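You operate a simulated robot arm through the tools that you are given. There is no shell and no other tool.

You run a simulated robot arm. Do the job below in one go: nothing can be reset, and whatever is moved stays where it is left.

JOB
Put things in order on the top of the steel table with the air box. At the end: the purple bottle (marked "GREASE") stands where the clear cup with the blue band stood; the grey grease can is on the brown bolts carton; the small red brush stands where the purple bottle stood; the white bearing block stands where the grey grease can stood; the clear cup with the blue band stands where the white bearing block stood; whatever was shut is shut again. Leave all else as you found it, and nothing knocked over.

Only the result counts: the job must be done as asked and must still hold three seconds after the hand-in. Knocking over, shifting, dropping, spilling or breaking anything else fails it.

ROBOT AND FRAMES
A 7-joint arm with a two-finger parallel gripper, fixed in place. Base frame: the origin is on the floor under the middle of its stand, x ahead of it, y to its left, z up; the work surface is at about z = 800. Lengths are in mm, angles in rad, forces in N, time in s.
With the tool pointing down near the work surface it reaches from about 240 to 680 mm from the base axis. Its first joint turns from -1.152 to 1.152 rad. Payload 2.4 kg.
Tool frame: the origin (TCP) lies between the finger pads and is the grasp point; the fingertips stand 30 mm ahead of it; z points along the fingers, y is the line along which they close. The gripper opens to 94 mm. The fingers are 28 mm wide and 10 mm thick; the gripper's body (50 by 96 mm) begins 55 mm behind the TCP.
Orientation is told as [roll, pitch, yaw] about the base's x, y, z axes, in that order, counted from this pose: with the fingers straight down and closing along the base's y, the tool's x points along the base's -x, its y along +y and its z along -z.

CONTROLS
- The arm moves only by the tool play_rows. Its arguments are lists of equal length, an entry for each row: "travel": the shift along the base's x, y, z in mm, a list of three; "turn": the turn, a rotation vector about the base's x, y, z in rad, a list of three; "hand": the opening, from 0 (shut) to 1 (fully open). In form: {"travel": [[dx, dy, dz], ...], "turn": [[wx, wy, wz], ...], "hand": [hand, ...]}. A call has 1 to 20 rows; each row shifts and turns the commanded pose from where the row before left it. Each row takes 0.2 s and may step no farther than 50 mm and 0.15 rad from the row before; otherwise, or with a gripper value out of range, the whole call is refused. Where a pose cannot be reached the arm comes as near as it can. A force on the tool above 40 N (or 10 N above the force at the start of the call, whichever is more), or a blocked arm, ends the call early, and 0.2 s more pass. Each finger travels about 153 mm/s and halts on what it meets, pressing with about 41 N; the grip force reading is that of the motor and also rises with nothing between the fingers. The clock runs only during rows and for 0.2 s after the last one: add rows that do not move to give the fingers time. It gives the time, the measured TCP pose, the force on the tool (base axes), the opening and the grip force at its end, in the units of the frame above (readings bear some noise), with the torque about the TCP (base axes, N m) and any sound that the robot's microphone picked up, and new pictures: "pictures" is both (left out), scene, wrist or none.
- Cameras (640 x 400 px; columns grow to the right, rows downward): "scene" is fixed at [19.4, 464.7, 1437.3]; the picture's right is [-0.88, -0.47, 0.00], its down [-0.30, 0.57, -0.77] and it looks along [0.36, -0.68, -0.64] (base axes); focal length 373 px, centre (320, 200). "wrist" rides on the gripper at [76, 14, -103] in the tool frame; the picture's right is [-0.18, 0.98, 0.00], its down [-0.75, -0.14, -0.64] and it looks along [-0.63, -0.12, 0.77] (tool axes); focal length 243 px, centre (320, 200). There is no depth. A picture from a camera that has moved, and an enlarged one, comes with that camera's place and axes in the base frame and with its lens.
- close_up(camera, box): a new picture of the part [left, top, right, bottom] of that camera's present view, enlarged. No time passes.
- close_job(): hands the job in; it is judged then, once.

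Nothing tells you positions but the pictures and the camera data. Unless the task says otherwise, let go and move clear before handing in.

The tools are called after ">>>" as name(argument=value, ...) on one line, values as JSON. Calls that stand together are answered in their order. play_rows: Moves the arm, as the interface text tells. Its arguments: {"type":"object","properties":{"travel":{"type":"array"},"turn":{"type":"array"},"hand":{"type":"array"},"pictures":{"type":"string","enum":["both","scene","wrist","none"]}},"required":["travel","turn","hand"]} The other tools are called the same way: close_up (camera, box) takes an enlarged picture of a part of a camera's view; close_job () hands the job in.

At the start:

```text
t: 0.0
tcp_pos: [425.6, -141.9, 1068.2]
tcp_rot: [0.001, 0.0, 0.0]
ft_force: [-0.2, 1.4, 0.7]
ft_torque: [0.0, 0.0, -0.01]
opening: 94.2
finger_force: 0.1
```

scene: 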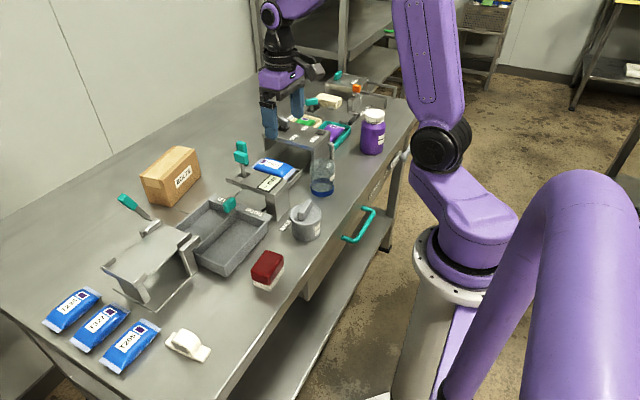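
wrist: 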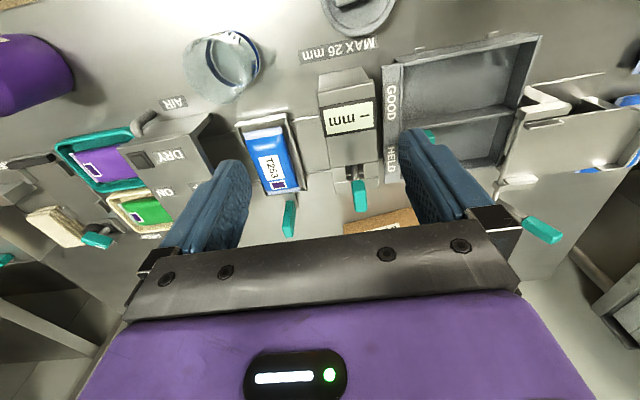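

I see a steel table with a purple bottle, a clear cup with a blue band, a grey can, a red brush, a white block at the near-left, a brown carton, and several fixtures. I'll look closer before moving anything.

>>> close_up(camera="scene", box=[220, 60, 420, 185])

>>> close_up(camera="scene", box=[180, 130, 380, 255])

>>> close_up(camera="scene", box=[30, 180, 300, 390])

>>> close_up(camera="wrist", box=[0, 0, 320, 200])

>>> close_up(camera="wrist", box=[320, 0, 640, 200])

```text
3.20 times, centred on (320, 122) of scene
camera zoom: at [19.4, 464.7, 1437.3], right [-0.88, -0.47, 0.0], down [-0.3, 0.57, -0.77], along [0.36, -0.68, -0.64], focal length 1195 px, centre (320, 448)
```

zoom: 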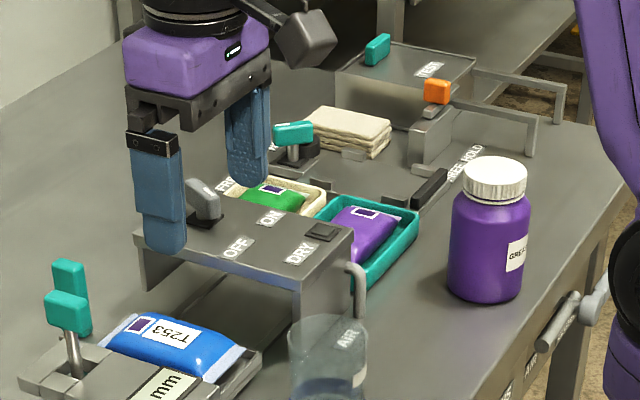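

```text
3.20 times, centred on (280, 192) of scene
camera zoom: at [19.4, 464.7, 1437.3], right [-0.88, -0.47, 0.0], down [-0.3, 0.57, -0.77], along [0.36, -0.68, -0.64], focal length 1195 px, centre (448, 224)
```

zoom: 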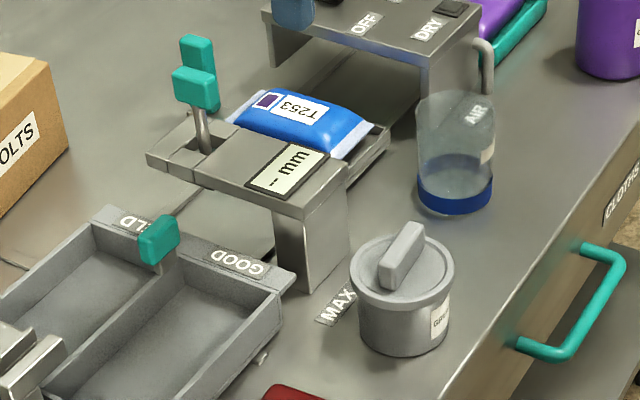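

```text
1.90 times, centred on (165, 285) of scene
camera zoom: at [19.4, 464.7, 1437.3], right [-0.88, -0.47, 0.0], down [-0.3, 0.57, -0.77], along [0.36, -0.68, -0.64], focal length 711 px, centre (615, 38)
```

zoom: 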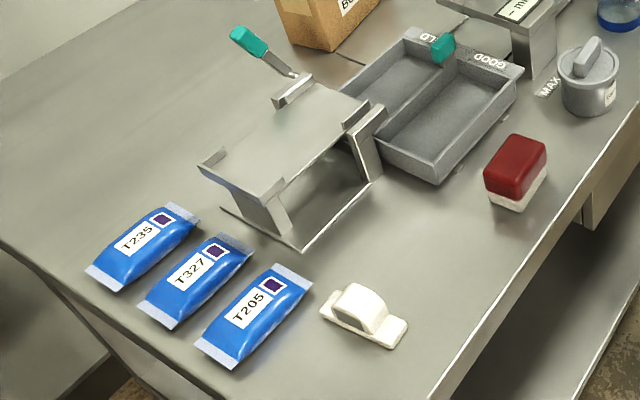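

```text
2.00 times, centred on (160, 100) of wrist
camera zoom: at [348.5, -128.7, 1169.8], right [0.18, 0.98, 0.0], down [0.75, -0.14, 0.64], along [0.63, -0.12, -0.77], focal length 485 px, centre (640, 400)
```

zoom: 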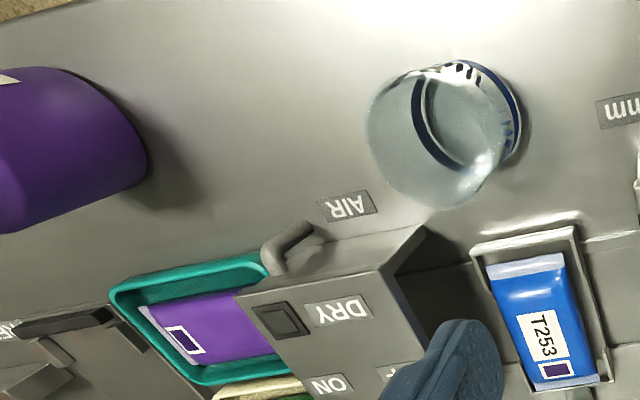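

```text
2.00 times, centred on (480, 100) of wrist
camera zoom: at [348.5, -128.7, 1169.8], right [0.18, 0.98, 0.0], down [0.75, -0.14, 0.64], along [0.63, -0.12, -0.77], focal length 485 px, centre (0, 400)
```

zoom: 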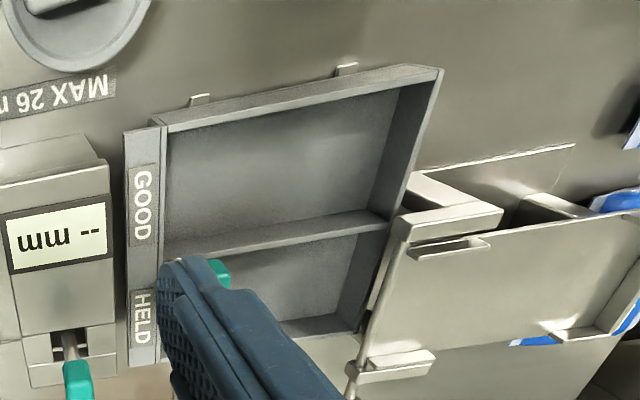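

I've made a first estimate of positions: can about (350,-80), cup (391,-250), bottle (352,-517), brush (349,82), block (394,269). I'll look closer at the carton, brush, block and can.

>>> close_up(camera="scene", box=[120, 130, 220, 220])

>>> close_up(camera="scene", box=[240, 190, 340, 300])

>>> close_up(camera="scene", box=[140, 300, 240, 380])

>>> close_up(camera="scene", box=[330, 60, 430, 170])

```text
4.44 times, centred on (170, 175) of scene
camera zoom: at [19.4, 464.7, 1437.3], right [-0.88, -0.47, 0.0], down [-0.3, 0.57, -0.77], along [0.36, -0.68, -0.64], focal length 1659 px, centre (987, 311)
```

zoom: 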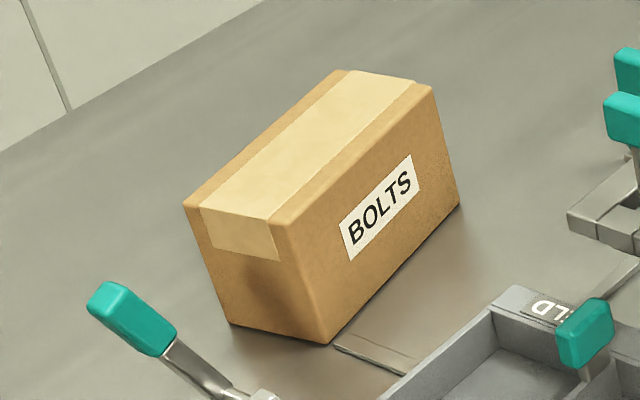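

```text
3.64 times, centred on (290, 245) of scene
camera zoom: at [19.4, 464.7, 1437.3], right [-0.88, -0.47, 0.0], down [-0.3, 0.57, -0.77], along [0.36, -0.68, -0.64], focal length 1358 px, centre (429, 36)
```

zoom: 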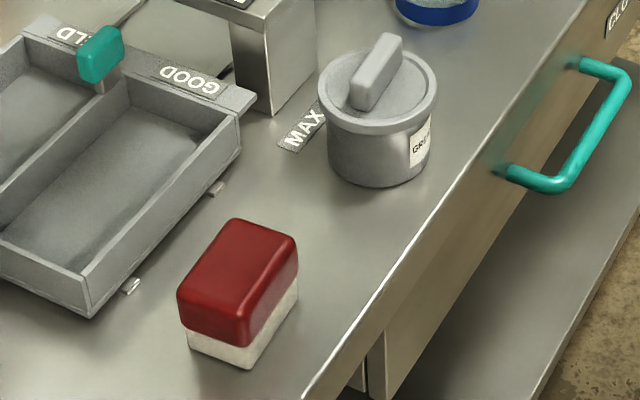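

```text
5.00 times, centred on (190, 340) of scene
camera zoom: at [19.4, 464.7, 1437.3], right [-0.88, -0.47, 0.0], down [-0.3, 0.57, -0.77], along [0.36, -0.68, -0.64], focal length 1867 px, centre (970, -500)
```

zoom: 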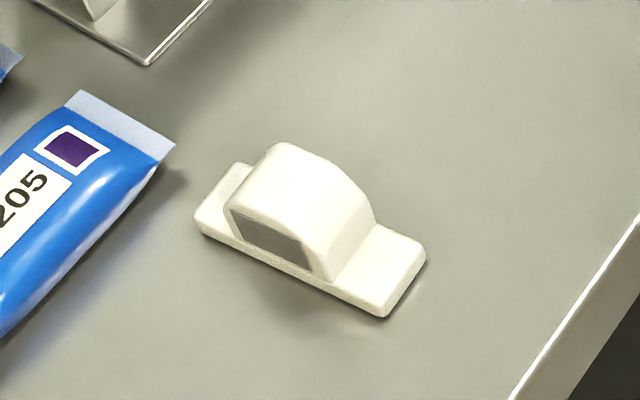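

```text
3.64 times, centred on (380, 115) of scene
camera zoom: at [19.4, 464.7, 1437.3], right [-0.88, -0.47, 0.0], down [-0.3, 0.57, -0.77], along [0.36, -0.68, -0.64], focal length 1358 px, centre (102, 509)
```

zoom: 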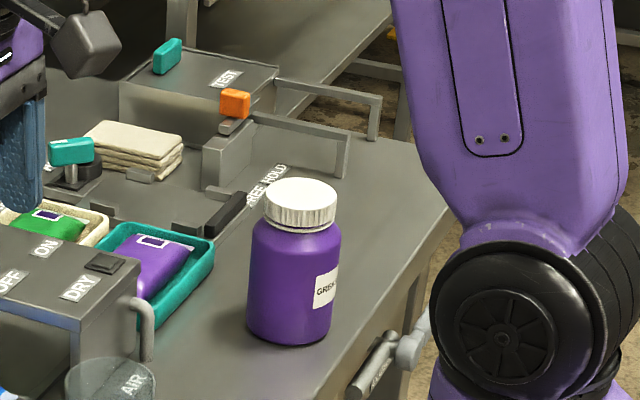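

The can appears to have a wider lid, and the carton sits far out at about (750,-66) with its top near z=893. I'll move above the can first to get accurate wrist views.

>>> play_rows(travel=[[-32, 20, 0], [-32, 21, -20], [-31, 21, -48], [0, 0, 0]], turn=[[0, 0, 0], [0, 0, 0], [0, 0, 0], [0, 0, 0]], hand=[1, 1, 1, 1])

```text
refused: row 3 steps farther than a row can; nothing moved
```

I see the last row was over the 50 mm step limit, and nothing moved. I'll use smaller steps for the same move to above the can.

>>> play_rows(travel=[[-24, 15, 0], [-24, 15, -15], [-24, 16, -25], [-23, 16, -28], [0, 0, 0]], turn=[[0, 0, 0], [0, 0, 0], [0, 0, 0], [0, 0, 0], [0, 0, 0]], hand=[1, 1, 1, 1, 1])

```text
t: 1.2
tcp_pos: [330.4, -81.4, 998.9]
tcp_rot: [0.0, 0.0, 0.001]
ft_force: [0.1, 0.1, -0.1]
ft_torque: [0.0, -0.04, 0.0]
opening: 94.0
finger_force: 0.1
camera wrist: at [252.9, -67.3, 1101.2], right [0.18, 0.98, 0.0], down [0.75, -0.14, 0.64], along [0.63, -0.12, -0.77], focal length 243 px, centre (320, 200)
```

scene: 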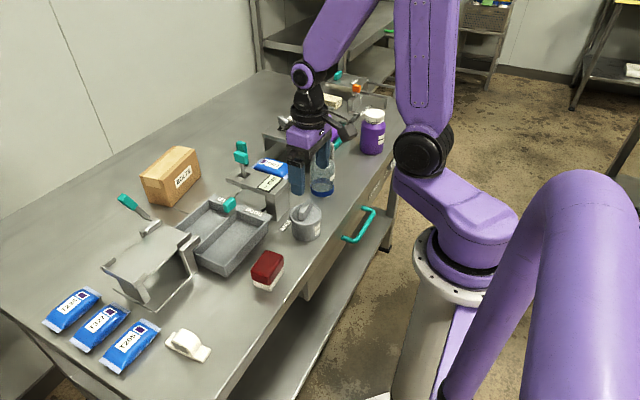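
wrist: 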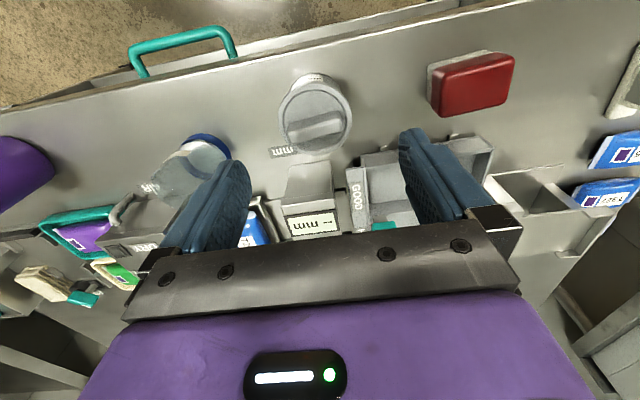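

I can see the can, brush, cup, block edge and bottle from here. I'll enlarge the wrist view to measure them.

>>> close_up(camera="wrist", box=[240, 50, 400, 180])

>>> close_up(camera="wrist", box=[400, 20, 560, 140])

>>> close_up(camera="wrist", box=[120, 100, 280, 220])

```text
3.08 times, centred on (320, 115) of wrist
camera zoom: at [252.9, -67.3, 1101.2], right [0.18, 0.98, 0.0], down [0.75, -0.14, 0.64], along [0.63, -0.12, -0.77], focal length 746 px, centre (320, 462)
```

zoom: 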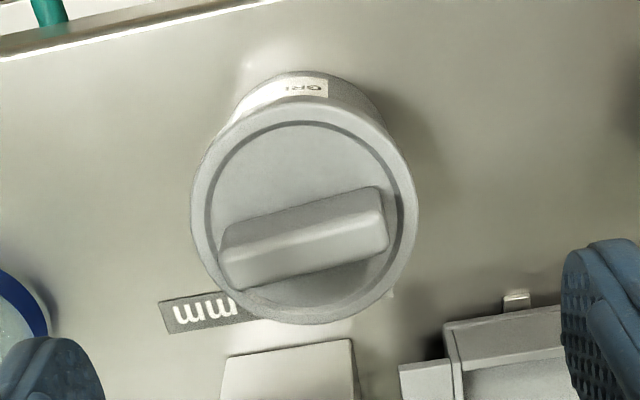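

```text
3.33 times, centred on (480, 80) of wrist
camera zoom: at [252.9, -67.3, 1101.2], right [0.18, 0.98, 0.0], down [0.75, -0.14, 0.64], along [0.63, -0.12, -0.77], focal length 809 px, centre (-213, 600)
```

zoom: 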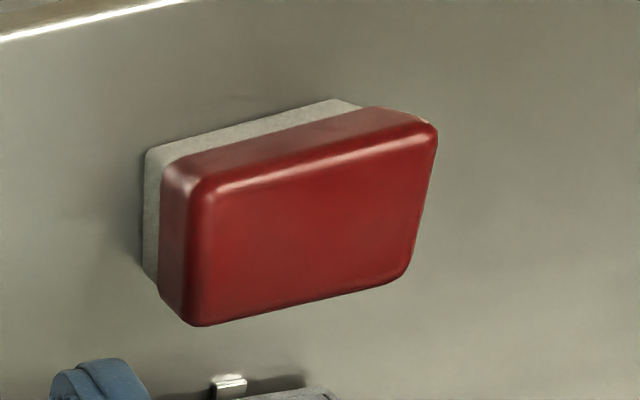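

```text
3.33 times, centred on (200, 160) of wrist
camera zoom: at [252.9, -67.3, 1101.2], right [0.18, 0.98, 0.0], down [0.75, -0.14, 0.64], along [0.63, -0.12, -0.77], focal length 809 px, centre (720, 333)
```

zoom: 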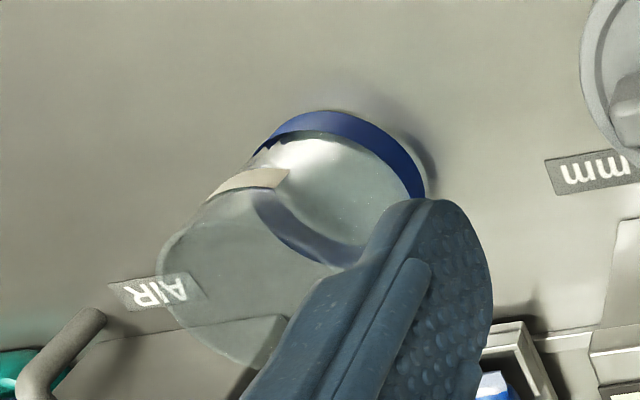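

I place the can's lid centre near (341,-89), about 73 mm wide. The carton is beyond straight-down reach, so before gripping I'll test whether a forward-tilted tool reaches above it.

>>> play_rows(travel=[[0, 0, 35], [0, 0, 35], [40, 3, 0], [42, 3, 0], [42, 3, 0], [42, 3, 0], [42, 3, 0], [42, 3, 0], [42, 3, 0], [42, 3, 0], [41, 3, 0], [40, 3, 0], [0, 0, -30], [0, 0, -30], [0, 0, 0]], turn=[[0, 0, 0], [0, 0, 0], [0, -0.06, 0], [0, -0.06, 0], [0, -0.06, 0], [0, -0.06, 0], [0, -0.06, 0], [0, -0.06, 0], [0, -0.06, 0], [0, -0.06, 0], [0, -0.06, 0], [0, -0.06, 0], [0, 0, 0], [0, 0, 0], [0, 0, 0]], hand=[1, 1, 1, 1, 1, 1, 1, 1, 1, 1, 1, 1, 1, 1, 1])

```text
t: 4.4
tcp_pos: [744.6, -51.6, 1009.2]
tcp_rot: [0.0, -0.6, 0.001]
ft_force: [-0.3, 0.0, 0.0]
ft_torque: [0.0, 0.01, 0.01]
opening: 94.2
finger_force: 0.2
camera wrist: at [624.0, -38.3, 1049.8], right [0.15, 0.98, 0.1], down [0.26, -0.14, 0.96], along [0.95, -0.12, -0.28], focal length 243 px, centre (320, 200)
```

scene: 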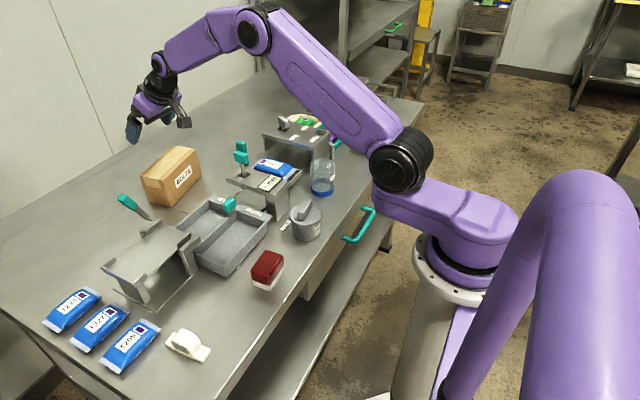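
wrist: 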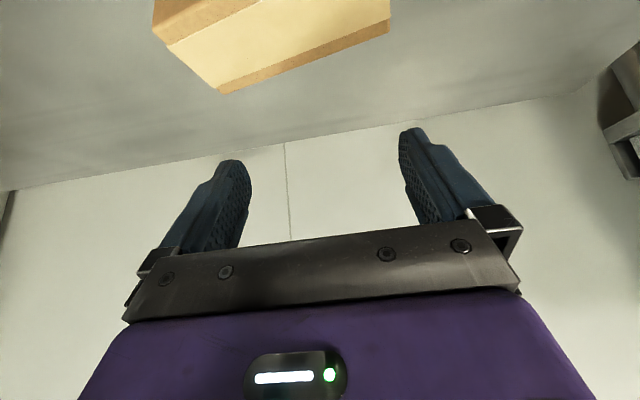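

The tilted pose reached the carton without trouble, and the wrist view puts the carton centre near (741,-70). I'll check that I can also get down to placing height.

>>> play_rows(travel=[[-2, -8, -25], [-2, -8, -25], [0, 0, 0]], turn=[[0, 0, 0], [0, 0, 0], [0, 0, 0]], hand=[1, 1, 1])

```text
t: 5.2
tcp_pos: [740.5, -67.6, 958.8]
tcp_rot: [-0.001, -0.6, -0.001]
ft_force: [-1.4, -0.6, 0.2]
ft_torque: [-0.01, 0.01, -0.04]
opening: 94.0
finger_force: 0.1
camera wrist: at [619.1, -53.2, 999.8], right [0.15, 0.98, 0.1], down [0.26, -0.14, 0.96], along [0.95, -0.12, -0.28], focal length 243 px, centre (320, 200)
```

scene: 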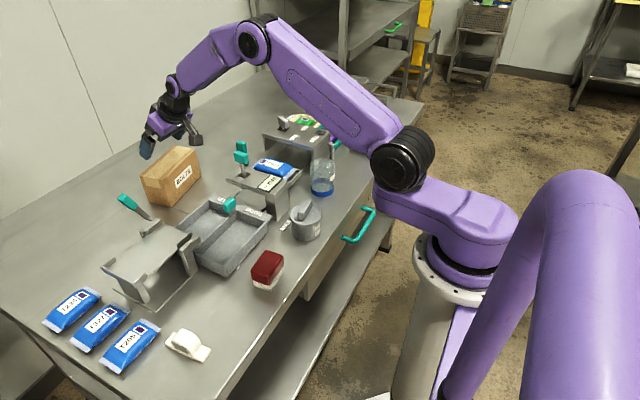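
wrist: 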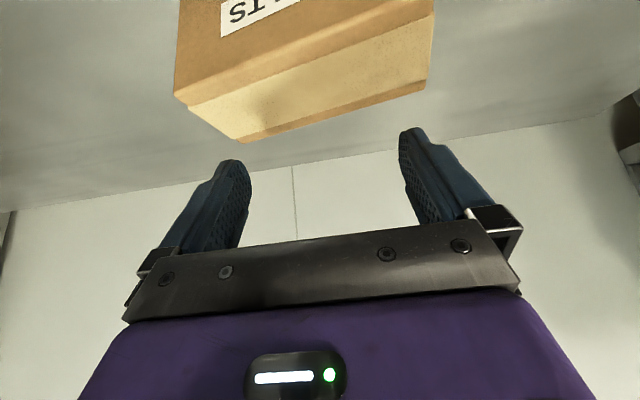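

The arm gets there with room to spare. I'll enlarge the wrist view to measure the carton top.

>>> close_up(camera="wrist", box=[160, 0, 450, 150])

>>> close_up(camera="scene", box=[120, 90, 240, 220])

```text
2.21 times, centred on (305, 75) of wrist
camera zoom: at [619.1, -53.2, 999.8], right [0.15, 0.98, 0.1], down [0.26, -0.14, 0.96], along [0.95, -0.12, -0.28], focal length 535 px, centre (353, 476)
```

zoom: 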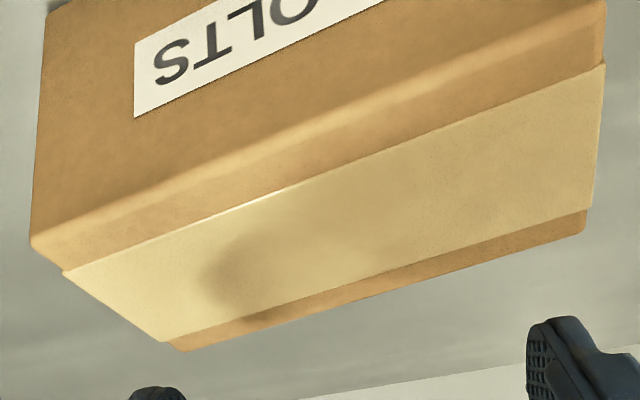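

```text
3.08 times, centred on (180, 155) of scene
camera zoom: at [19.4, 464.7, 1437.3], right [-0.88, -0.47, 0.0], down [-0.3, 0.57, -0.77], along [0.36, -0.68, -0.64], focal length 1149 px, centre (751, 338)
```

zoom: 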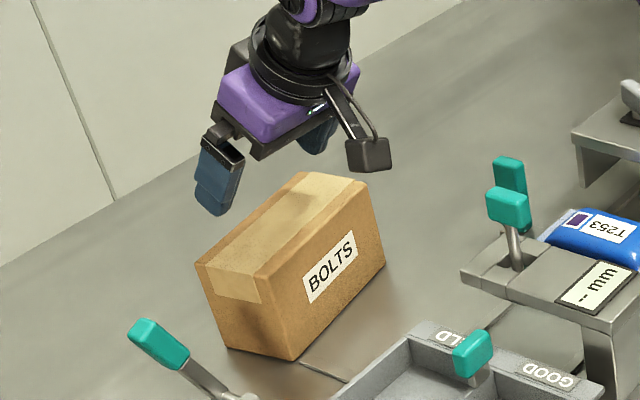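

The carton top measures about 62 x 141 mm, centred near (743,-69), and the placing pose can be reached. I'll go back over the can with the same tilt and check alignment.

>>> play_rows(travel=[[0, 0, 40], [0, 0, 40], [-40, -2, 0], [-40, -2, 0], [-40, -2, 0], [-40, -2, 0], [-40, -2, 0], [-40, -2, 0], [-40, -2, 0], [-40, -2, 0], [-40, -2, 0], [-40, -3, 0], [0, 0, -35], [0, 0, -35], [0, 0, -30], [0, 0, 0]], turn=[[0, 0, 0], [0, 0, 0], [0, 0, 0], [0, 0, 0], [0, 0, 0], [0, 0, 0], [0, 0, 0], [0, 0, 0], [0, 0, 0], [0, 0, 0], [0, 0, 0], [0, 0, 0], [0, 0, 0], [0, 0, 0], [0, 0, 0], [0, 0, 0]], hand=[1, 1, 1, 1, 1, 1, 1, 1, 1, 1, 1, 1, 1, 1, 1, 1])

>>> close_up(camera="wrist", box=[220, 0, 440, 200])

>>> close_up(camera="scene", box=[240, 130, 360, 260])

```text
t: 8.6
tcp_pos: [380.7, -81.7, 958.3]
tcp_rot: [-0.001, -0.602, 0.001]
ft_force: [0.4, -0.2, 0.4]
ft_torque: [-0.06, -0.01, 0.02]
opening: 94.1
finger_force: 0.1
out of reach, approached as far as the arm can: row 11, 12, 13, 14
camera wrist: at [259.2, -68.1, 999.7], right [0.15, 0.98, 0.1], down [0.26, -0.14, 0.96], along [0.95, -0.12, -0.28], focal length 243 px, centre (320, 200)
```

scene: 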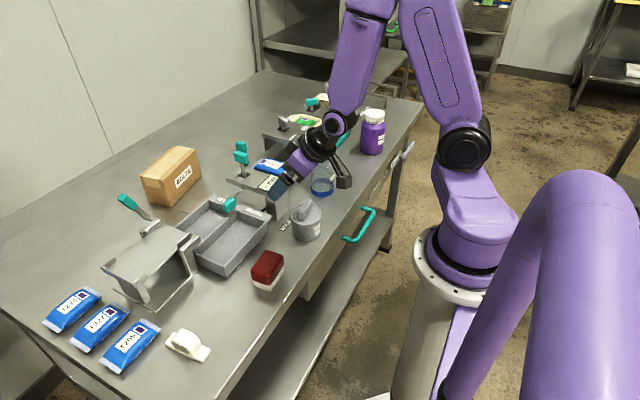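
wrist: 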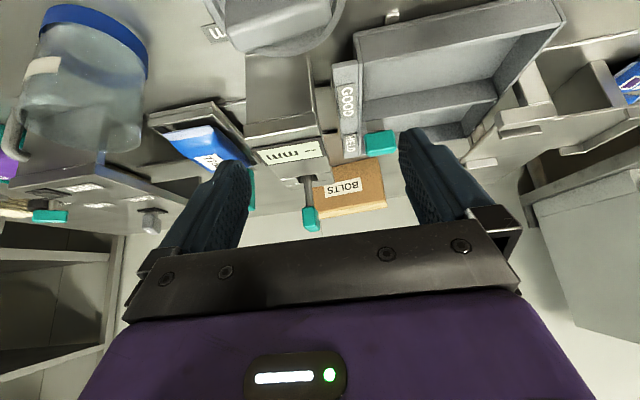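

```text
2.00 times, centred on (330, 100) of wrist
camera zoom: at [259.2, -68.1, 999.7], right [0.15, 0.98, 0.1], down [0.26, -0.14, 0.96], along [0.95, -0.12, -0.28], focal length 485 px, centre (300, 400)
```

zoom: 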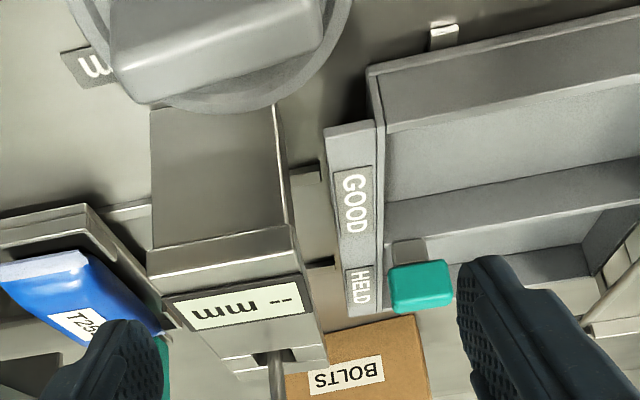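

```text
3.08 times, centred on (300, 195) of scene
camera zoom: at [19.4, 464.7, 1437.3], right [-0.88, -0.47, 0.0], down [-0.3, 0.57, -0.77], along [0.36, -0.68, -0.64], focal length 1149 px, centre (382, 215)
```

zoom: 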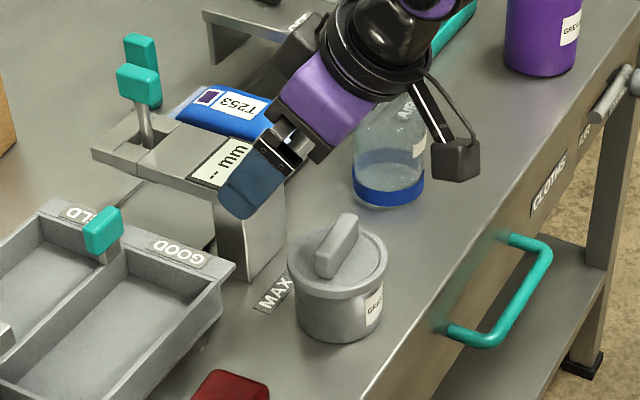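

At tilt 0.6 the can is too close in for the arm, which stopped at x≈381. A tilt of 0.4 should suit both ends, so I'll reduce the tilt and recentre over the can.

>>> play_rows(travel=[[0, 0, 10], [0, 0, 0], [-20, -4, -10], [-20, -3, 0], [0, 0, 0]], turn=[[0, 0.1, 0], [0, 0.102, 0], [0, 0, 0], [0, 0, 0], [0, 0, 0]], hand=[1, 1, 1, 1, 1])

>>> close_up(camera="wrist", box=[200, 0, 440, 200])

>>> close_up(camera="scene", box=[240, 130, 360, 260])

```text
t: 9.8
tcp_pos: [347.5, -89.7, 957.8]
tcp_rot: [-0.001, -0.398, 0.0]
ft_force: [-0.3, -0.2, 0.2]
ft_torque: [0.02, -0.03, 0.02]
opening: 94.2
finger_force: 0.1
out of reach, approached as far as the arm can: row 4
camera wrist: at [237.6, -76.7, 1023.5], right [0.17, 0.98, 0.07], down [0.45, -0.14, 0.88], along [0.88, -0.12, -0.46], focal length 243 px, centre (320, 200)
```

scene: 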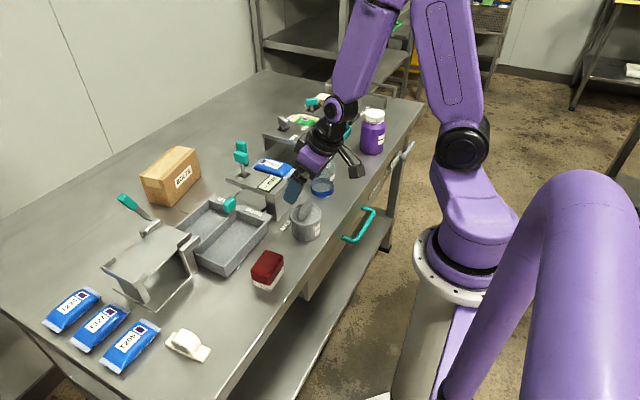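
wrist: 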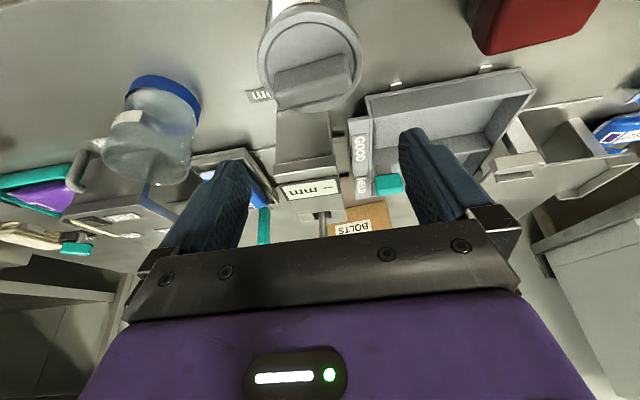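

```text
2.00 times, centred on (320, 100) of wrist
camera zoom: at [237.6, -76.7, 1023.5], right [0.17, 0.98, 0.07], down [0.45, -0.14, 0.88], along [0.88, -0.12, -0.46], focal length 485 px, centre (320, 400)
```

zoom: 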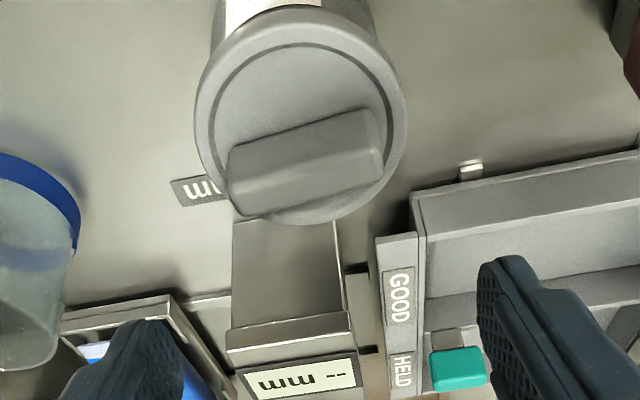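

```text
3.08 times, centred on (300, 195) of scene
camera zoom: at [19.4, 464.7, 1437.3], right [-0.88, -0.47, 0.0], down [-0.3, 0.57, -0.77], along [0.36, -0.68, -0.64], focal length 1149 px, centre (382, 215)
```

zoom: 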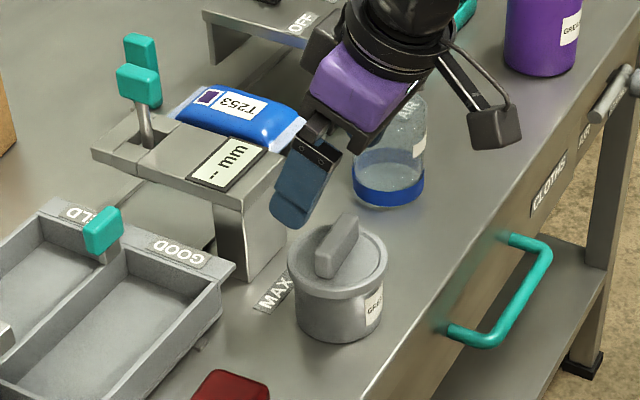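

The limit at tilt 0.4 is about x=347. The lid centre measures about (343.5,-89), so I'll reduce tilt to 0.3 and go down partway with the fingers straddling the can.

>>> play_rows(travel=[[0, 0, 0], [-4, 0, -15], [0, 0, -20], [0, 0, -20], [0, 0, 0]], turn=[[0, 0.1, 0], [0, 0, 0], [0, 0, 0], [0, 0, 0], [0, 0, 0]], hand=[1, 1, 1, 1, 1])

>>> close_up(camera="wrist", box=[200, 0, 440, 200])

>>> close_up(camera="scene", box=[240, 130, 360, 260])

```text
t: 11.0
tcp_pos: [343.5, -92.9, 910.3]
tcp_rot: [0.0, -0.298, -0.001]
ft_force: [0.3, -0.5, 0.4]
ft_torque: [0.04, 0.01, 0.01]
opening: 94.0
finger_force: 0.1
out of reach, approached as far as the arm can: row 3
camera wrist: at [239.3, -79.5, 986.0], right [0.18, 0.98, 0.05], down [0.53, -0.14, 0.84], along [0.83, -0.12, -0.55], focal length 243 px, centre (320, 200)
```

scene: 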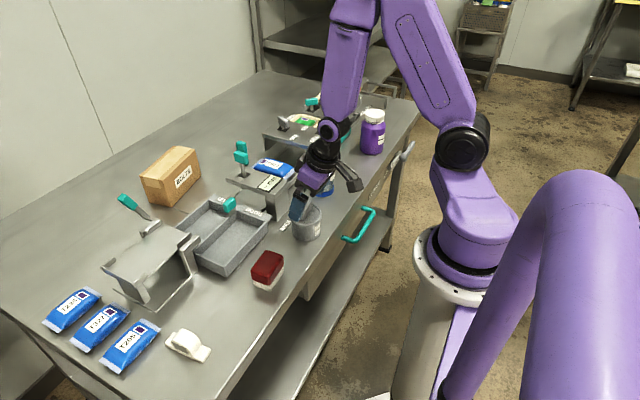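
wrist: 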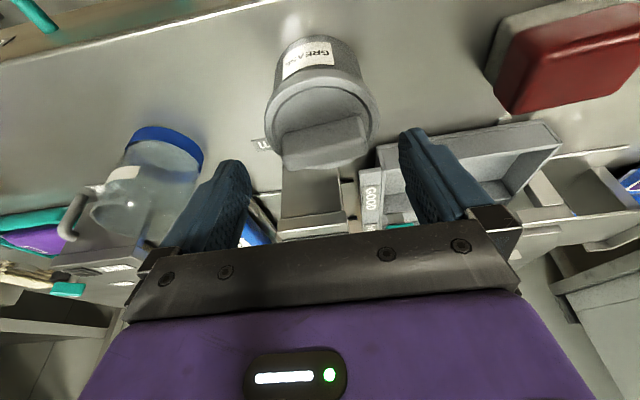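

```text
2.00 times, centred on (320, 100) of wrist
camera zoom: at [239.3, -79.5, 986.0], right [0.18, 0.98, 0.05], down [0.53, -0.14, 0.84], along [0.83, -0.12, -0.55], focal length 485 px, centre (320, 400)
```

zoom: 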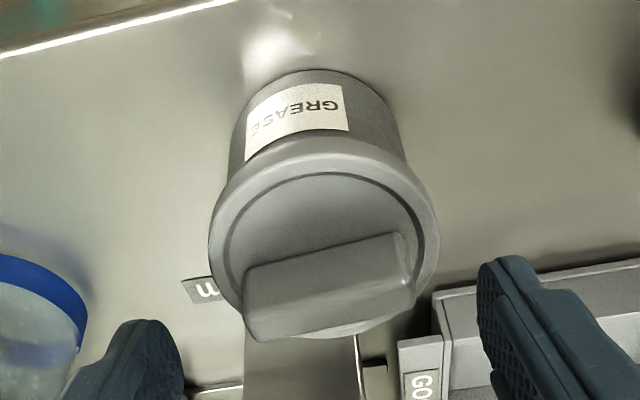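

```text
3.08 times, centred on (300, 195) of scene
camera zoom: at [19.4, 464.7, 1437.3], right [-0.88, -0.47, 0.0], down [-0.3, 0.57, -0.77], along [0.36, -0.68, -0.64], focal length 1149 px, centre (382, 215)
```

zoom: 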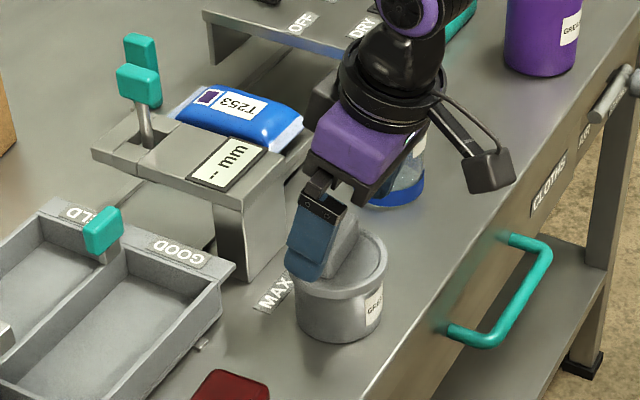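

At tilt 0.3 the arm is still near its inner limit low down. I'll check the smallest tilt that reaches the carton at placing height, so I can choose one that suits both ends.

>>> play_rows(travel=[[0, 2, 45], [0, 2, 45], [0, 0, 40], [44, 2, 0], [44, 2, 0], [44, 2, 0], [44, 2, 0], [44, 2, 0], [44, 2, 0], [44, 2, 0], [44, 2, 0], [44, 2, 0], [4, 2, -45], [0, 0, -43], [0, 0, 0], [0, 0, 0], [0, 0, 0], [0, 0, 0], [0, 0, 0]], turn=[[0, 0, 0], [0, 0, 0], [0, 0, 0], [0, 0, 0], [0, 0, 0], [0, 0, 0], [0, 0, 0], [0, 0, 0], [0, 0, 0], [0, 0, 0], [0, 0, 0], [0, 0, 0], [0, 0, 0], [0, 0, 0], [0, 0.05, 0], [0, 0.05, 0], [0, 0.05, 0], [0, 0.05, 0], [0, 0, 0]], hand=[1, 1, 1, 1, 1, 1, 1, 1, 1, 1, 1, 1, 1, 1, 1, 1, 1, 1, 1], pictures="scene")

```text
t: 15.0
tcp_pos: [704.3, -64.2, 954.2]
tcp_rot: [0.0, -0.098, -0.001]
ft_force: [-0.3, -0.4, 1.0]
ft_torque: [0.0, 0.01, 0.02]
opening: 94.2
finger_force: 0.0
out of reach, approached as far as the arm can: row 1, 16, 17
```

scene: 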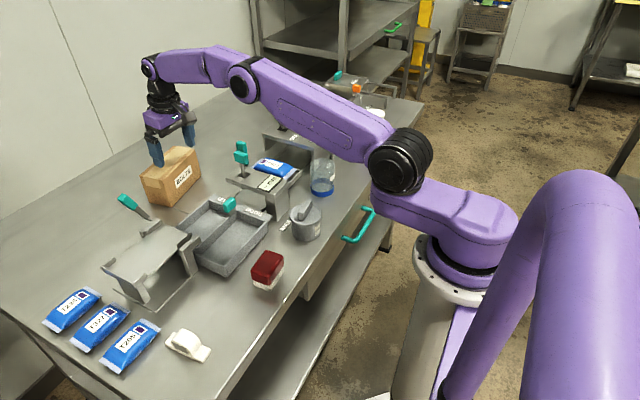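

Tilt 0.25 just reaches the carton at x≈743, and at the can it should allow a grip slightly ahead of the can's axis. I'll go back to the can at tilt 0.25 and descend partway.

>>> play_rows(travel=[[0, 0, 43], [0, 0, 43], [-39, -2, 0], [-39, -2, 0], [-39, -3, 0], [-39, -3, 0], [-39, -3, 0], [-39, -3, 0], [-39, -3, 0], [-39, -3, 0], [-40, -3, 0], [0, 0, -45], [0, 0, -45], [0, 0, -40], [0, 0, 0]], turn=[[0, 0, 0], [0, 0, 0], [0, -0.05, 0], [0, -0.05, 0], [0, -0.052, 0], [0, 0, 0], [0, 0, 0], [0, 0, 0], [0, 0, 0], [0, 0, 0], [0, 0, 0], [0, 0, 0], [0, 0, 0], [0, 0, 0], [0, 0, 0]], hand=[1, 1, 1, 1, 1, 1, 1, 1, 1, 1, 1, 1, 1, 1, 1])

>>> close_up(camera="wrist", box=[200, 0, 440, 200])

>>> close_up(camera="scene", box=[240, 130, 360, 260])

```text
t: 18.2
tcp_pos: [348.4, -90.8, 905.7]
tcp_rot: [0.0, -0.249, 0.002]
ft_force: [0.7, -0.1, 0.0]
ft_torque: [0.02, 0.03, 0.02]
opening: 93.9
finger_force: 0.0
out of reach, approached as far as the arm can: row 2
camera wrist: at [248.9, -77.2, 986.1], right [0.18, 0.98, 0.05], down [0.57, -0.14, 0.81], along [0.8, -0.12, -0.59], focal length 243 px, centre (320, 200)
```

scene: 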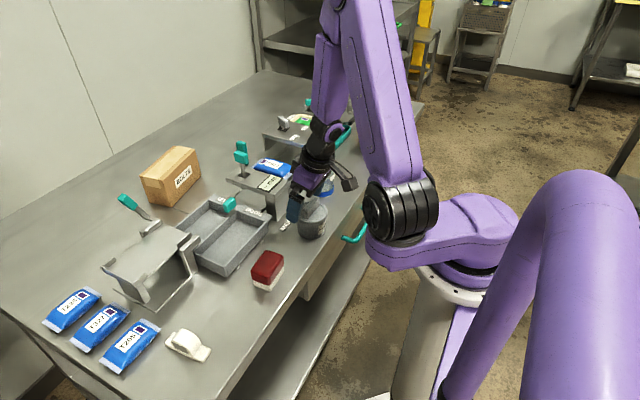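
wrist: 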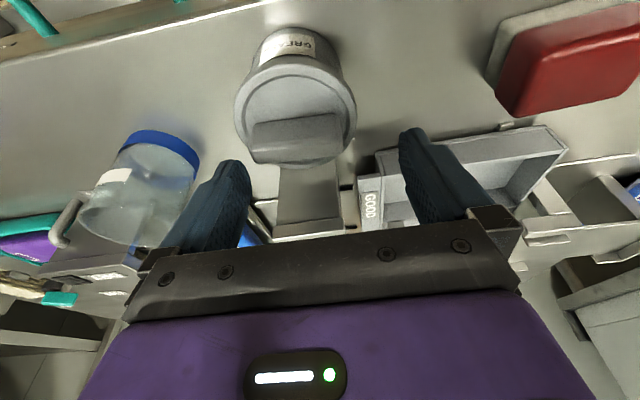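

```text
2.00 times, centred on (320, 100) of wrist
camera zoom: at [248.9, -77.2, 986.1], right [0.18, 0.98, 0.05], down [0.57, -0.14, 0.81], along [0.8, -0.12, -0.59], focal length 485 px, centre (320, 400)
```

zoom: 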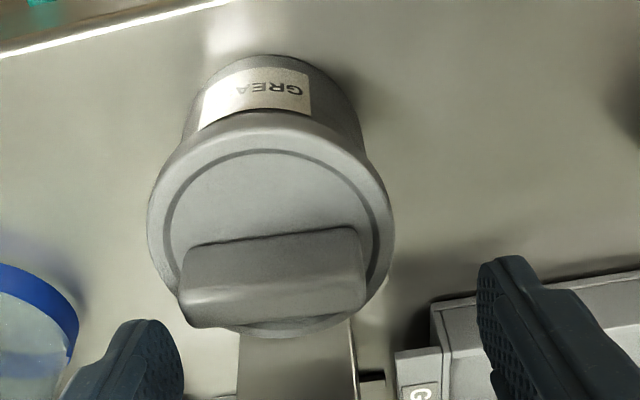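

```text
3.08 times, centred on (300, 195) of scene
camera zoom: at [19.4, 464.7, 1437.3], right [-0.88, -0.47, 0.0], down [-0.3, 0.57, -0.77], along [0.36, -0.68, -0.64], focal length 1149 px, centre (382, 215)
```

zoom: 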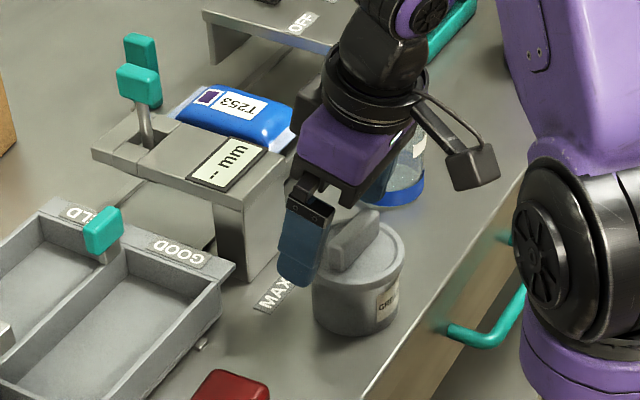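

The can has shifted about 15 mm from where I first measured it; the arm seems to have swung into a different posture on the way and nudged it. I'll use slower steps, rise a little, recentre on its new place near (334,-102), and check the other things.

>>> play_rows(travel=[[0, 0, 12], [0, 0, 12], [-3, -4, 0], [-3, -4, 0], [-2, -3, 0], [0, 0, 0]], turn=[[0, 0, 0], [0, 0, 0], [0, 0, 0], [0, 0, 0], [0, 0, 0], [0, 0, 0]], hand=[1, 1, 1, 1, 1, 1])

>>> close_up(camera="wrist", box=[200, 0, 440, 200])

>>> close_up(camera="scene", box=[240, 130, 360, 260])

>>> close_up(camera="wrist", box=[0, 80, 240, 280])

```text
t: 19.6
tcp_pos: [340.4, -100.5, 929.7]
tcp_rot: [0.0, -0.251, 0.001]
ft_force: [-0.5, 0.0, 0.2]
ft_torque: [-0.01, -0.04, 0.03]
opening: 94.0
finger_force: 0.1
camera wrist: at [240.3, -87.6, 1011.3], right [0.18, 0.98, 0.05], down [0.57, -0.14, 0.81], along [0.8, -0.12, -0.59], focal length 243 px, centre (320, 200)
```

scene: 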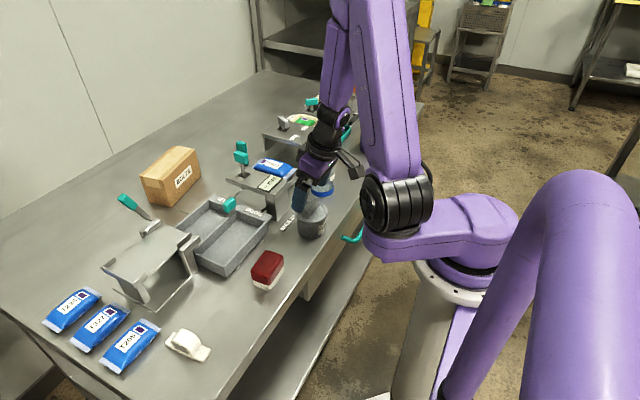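
wrist: 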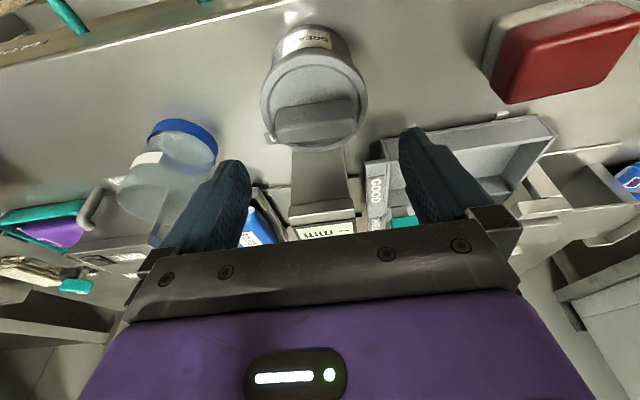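

```text
2.00 times, centred on (320, 100) of wrist
camera zoom: at [240.3, -87.6, 1011.3], right [0.18, 0.98, 0.05], down [0.57, -0.14, 0.81], along [0.8, -0.12, -0.59], focal length 485 px, centre (320, 400)
```

zoom: 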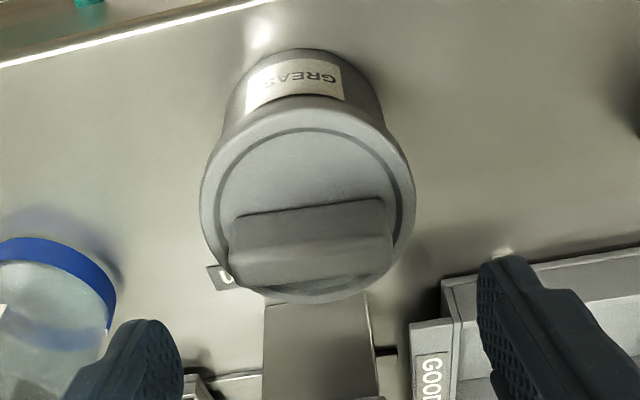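

```text
3.08 times, centred on (300, 195) of scene
camera zoom: at [19.4, 464.7, 1437.3], right [-0.88, -0.47, 0.0], down [-0.3, 0.57, -0.77], along [0.36, -0.68, -0.64], focal length 1149 px, centre (382, 215)
```

zoom: 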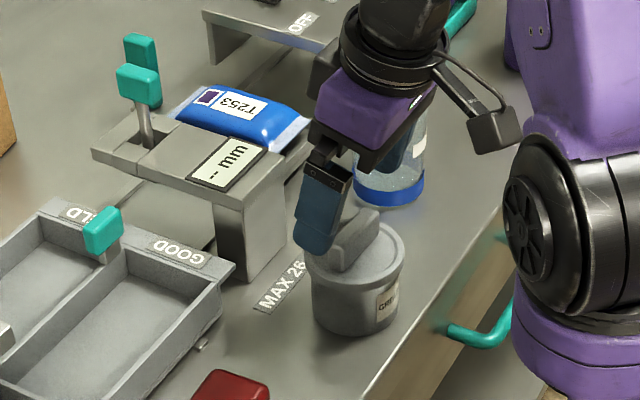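

```text
2.00 times, centred on (120, 180) of wrist
camera zoom: at [240.3, -87.6, 1011.3], right [0.18, 0.98, 0.05], down [0.57, -0.14, 0.81], along [0.8, -0.12, -0.59], focal length 485 px, centre (720, 240)
```

zoom: 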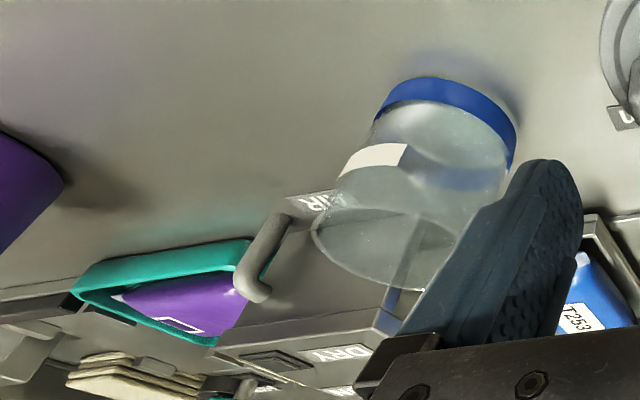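

The can is now at about (334,-101.5), and the other things look unchanged. I'll go down slowly around it.

>>> play_rows(travel=[[0, -0.5, -8], [0, -0.5, -8], [0, 0, -8], [0, 0, -8], [0, 0, 0]], turn=[[0, 0, 0], [0, 0, 0], [0, 0, 0], [0, 0, 0], [0, 0, 0]], hand=[1, 1, 1, 1, 1])

```text
t: 20.8
tcp_pos: [339.7, -100.3, 899.6]
tcp_rot: [-0.001, -0.252, -0.001]
ft_force: [-0.1, 0.0, 0.3]
ft_torque: [0.03, 0.0, 0.01]
opening: 94.2
finger_force: 0.1
camera wrist: at [239.8, -87.6, 980.3], right [0.18, 0.98, 0.05], down [0.57, -0.14, 0.81], along [0.8, -0.12, -0.59], focal length 243 px, centre (320, 200)
```

scene: 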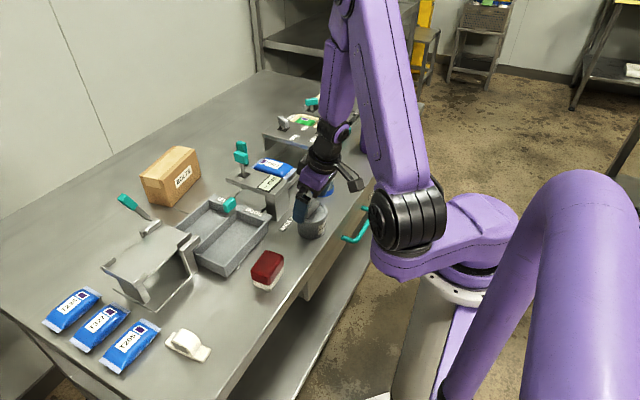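
wrist: 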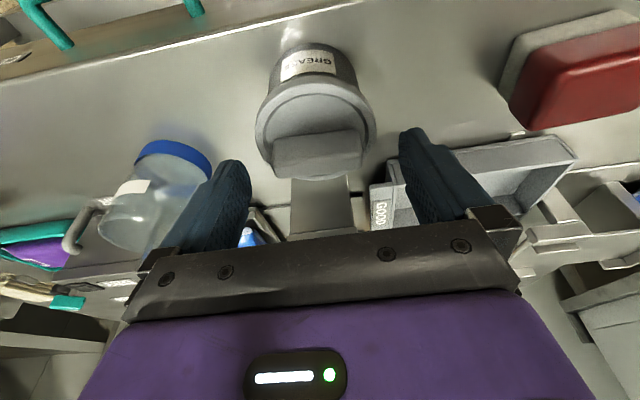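

The fingers straddle the can with clear room on both sides. I'll continue down to lid height.

>>> play_rows(travel=[[0, -0.5, -8], [0, -0.5, -8], [0, 0, -8], [0, 0, -7], [0, 0, 0]], turn=[[0, 0, 0], [0, 0, 0], [0, 0, 0], [0, 0, 0], [0, 0, 0]], hand=[1, 1, 1, 1, 1])

>>> close_up(camera="wrist", box=[200, 40, 440, 240])

>>> close_up(camera="scene", box=[240, 130, 360, 260])

```text
t: 22.0
tcp_pos: [341.9, -102.4, 868.9]
tcp_rot: [0.0, -0.251, -0.001]
ft_force: [-0.2, -0.2, 0.3]
ft_torque: [0.0, 0.01, 0.04]
opening: 93.9
finger_force: 0.1
camera wrist: at [241.0, -89.1, 949.8], right [0.18, 0.98, 0.05], down [0.57, -0.14, 0.81], along [0.8, -0.12, -0.59], focal length 243 px, centre (320, 200)
```

scene: 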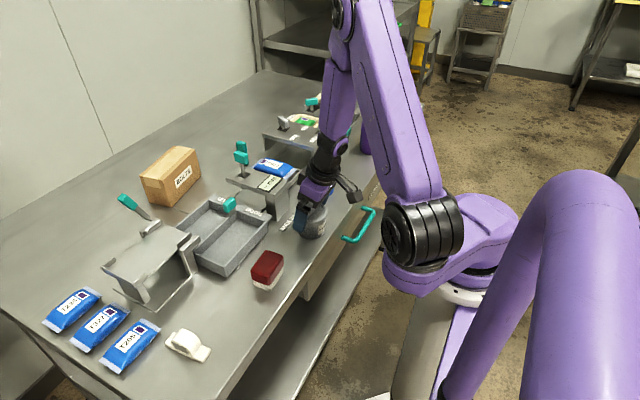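
wrist: 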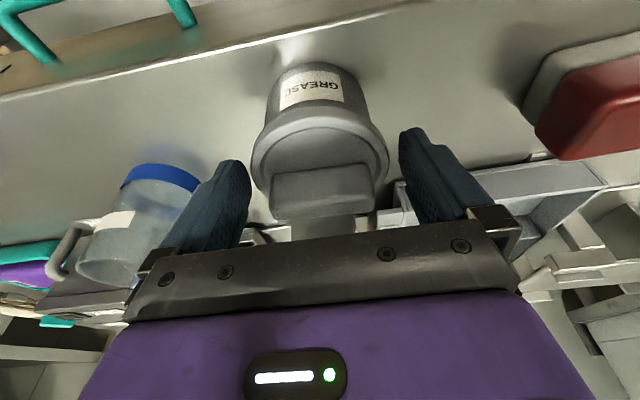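

```text
2.00 times, centred on (320, 140) of wrist
camera zoom: at [241.0, -89.1, 949.8], right [0.18, 0.98, 0.05], down [0.57, -0.14, 0.81], along [0.8, -0.12, -0.59], focal length 485 px, centre (320, 320)
```

zoom: 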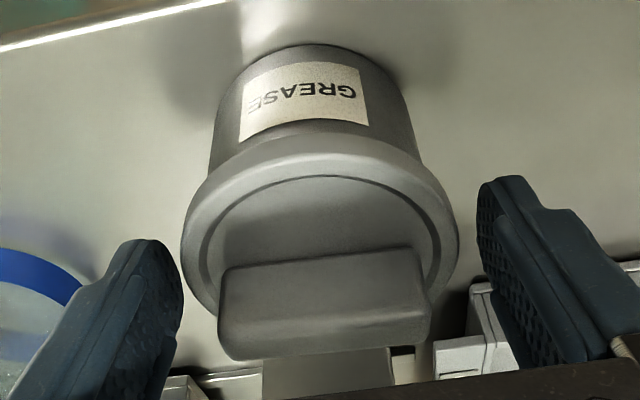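

```text
3.08 times, centred on (300, 195) of scene
camera zoom: at [19.4, 464.7, 1437.3], right [-0.88, -0.47, 0.0], down [-0.3, 0.57, -0.77], along [0.36, -0.68, -0.64], focal length 1149 px, centre (382, 215)
```

zoom: 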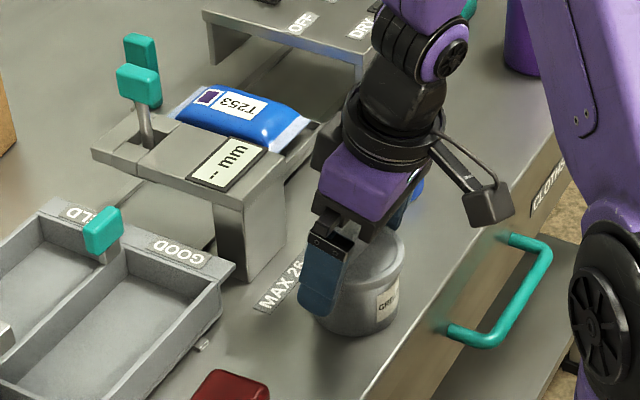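

The can is centred between the fingers but sits towards one edge of the pads. I'll shift back about 5 mm and then close gently.

>>> play_rows(travel=[[-2.5, 0.4, -1], [-2.5, 0.4, -2], [0, 0, 0]], turn=[[0, 0, 0], [0, 0, 0], [0, 0, 0]], hand=[1, 1, 1], pictures="none")

```text
t: 22.8
tcp_pos: [335.3, -101.7, 865.8]
tcp_rot: [0.001, -0.251, 0.001]
ft_force: [0.8, 0.2, -0.2]
ft_torque: [0.06, 0.01, -0.02]
opening: 94.0
finger_force: 0.0
```

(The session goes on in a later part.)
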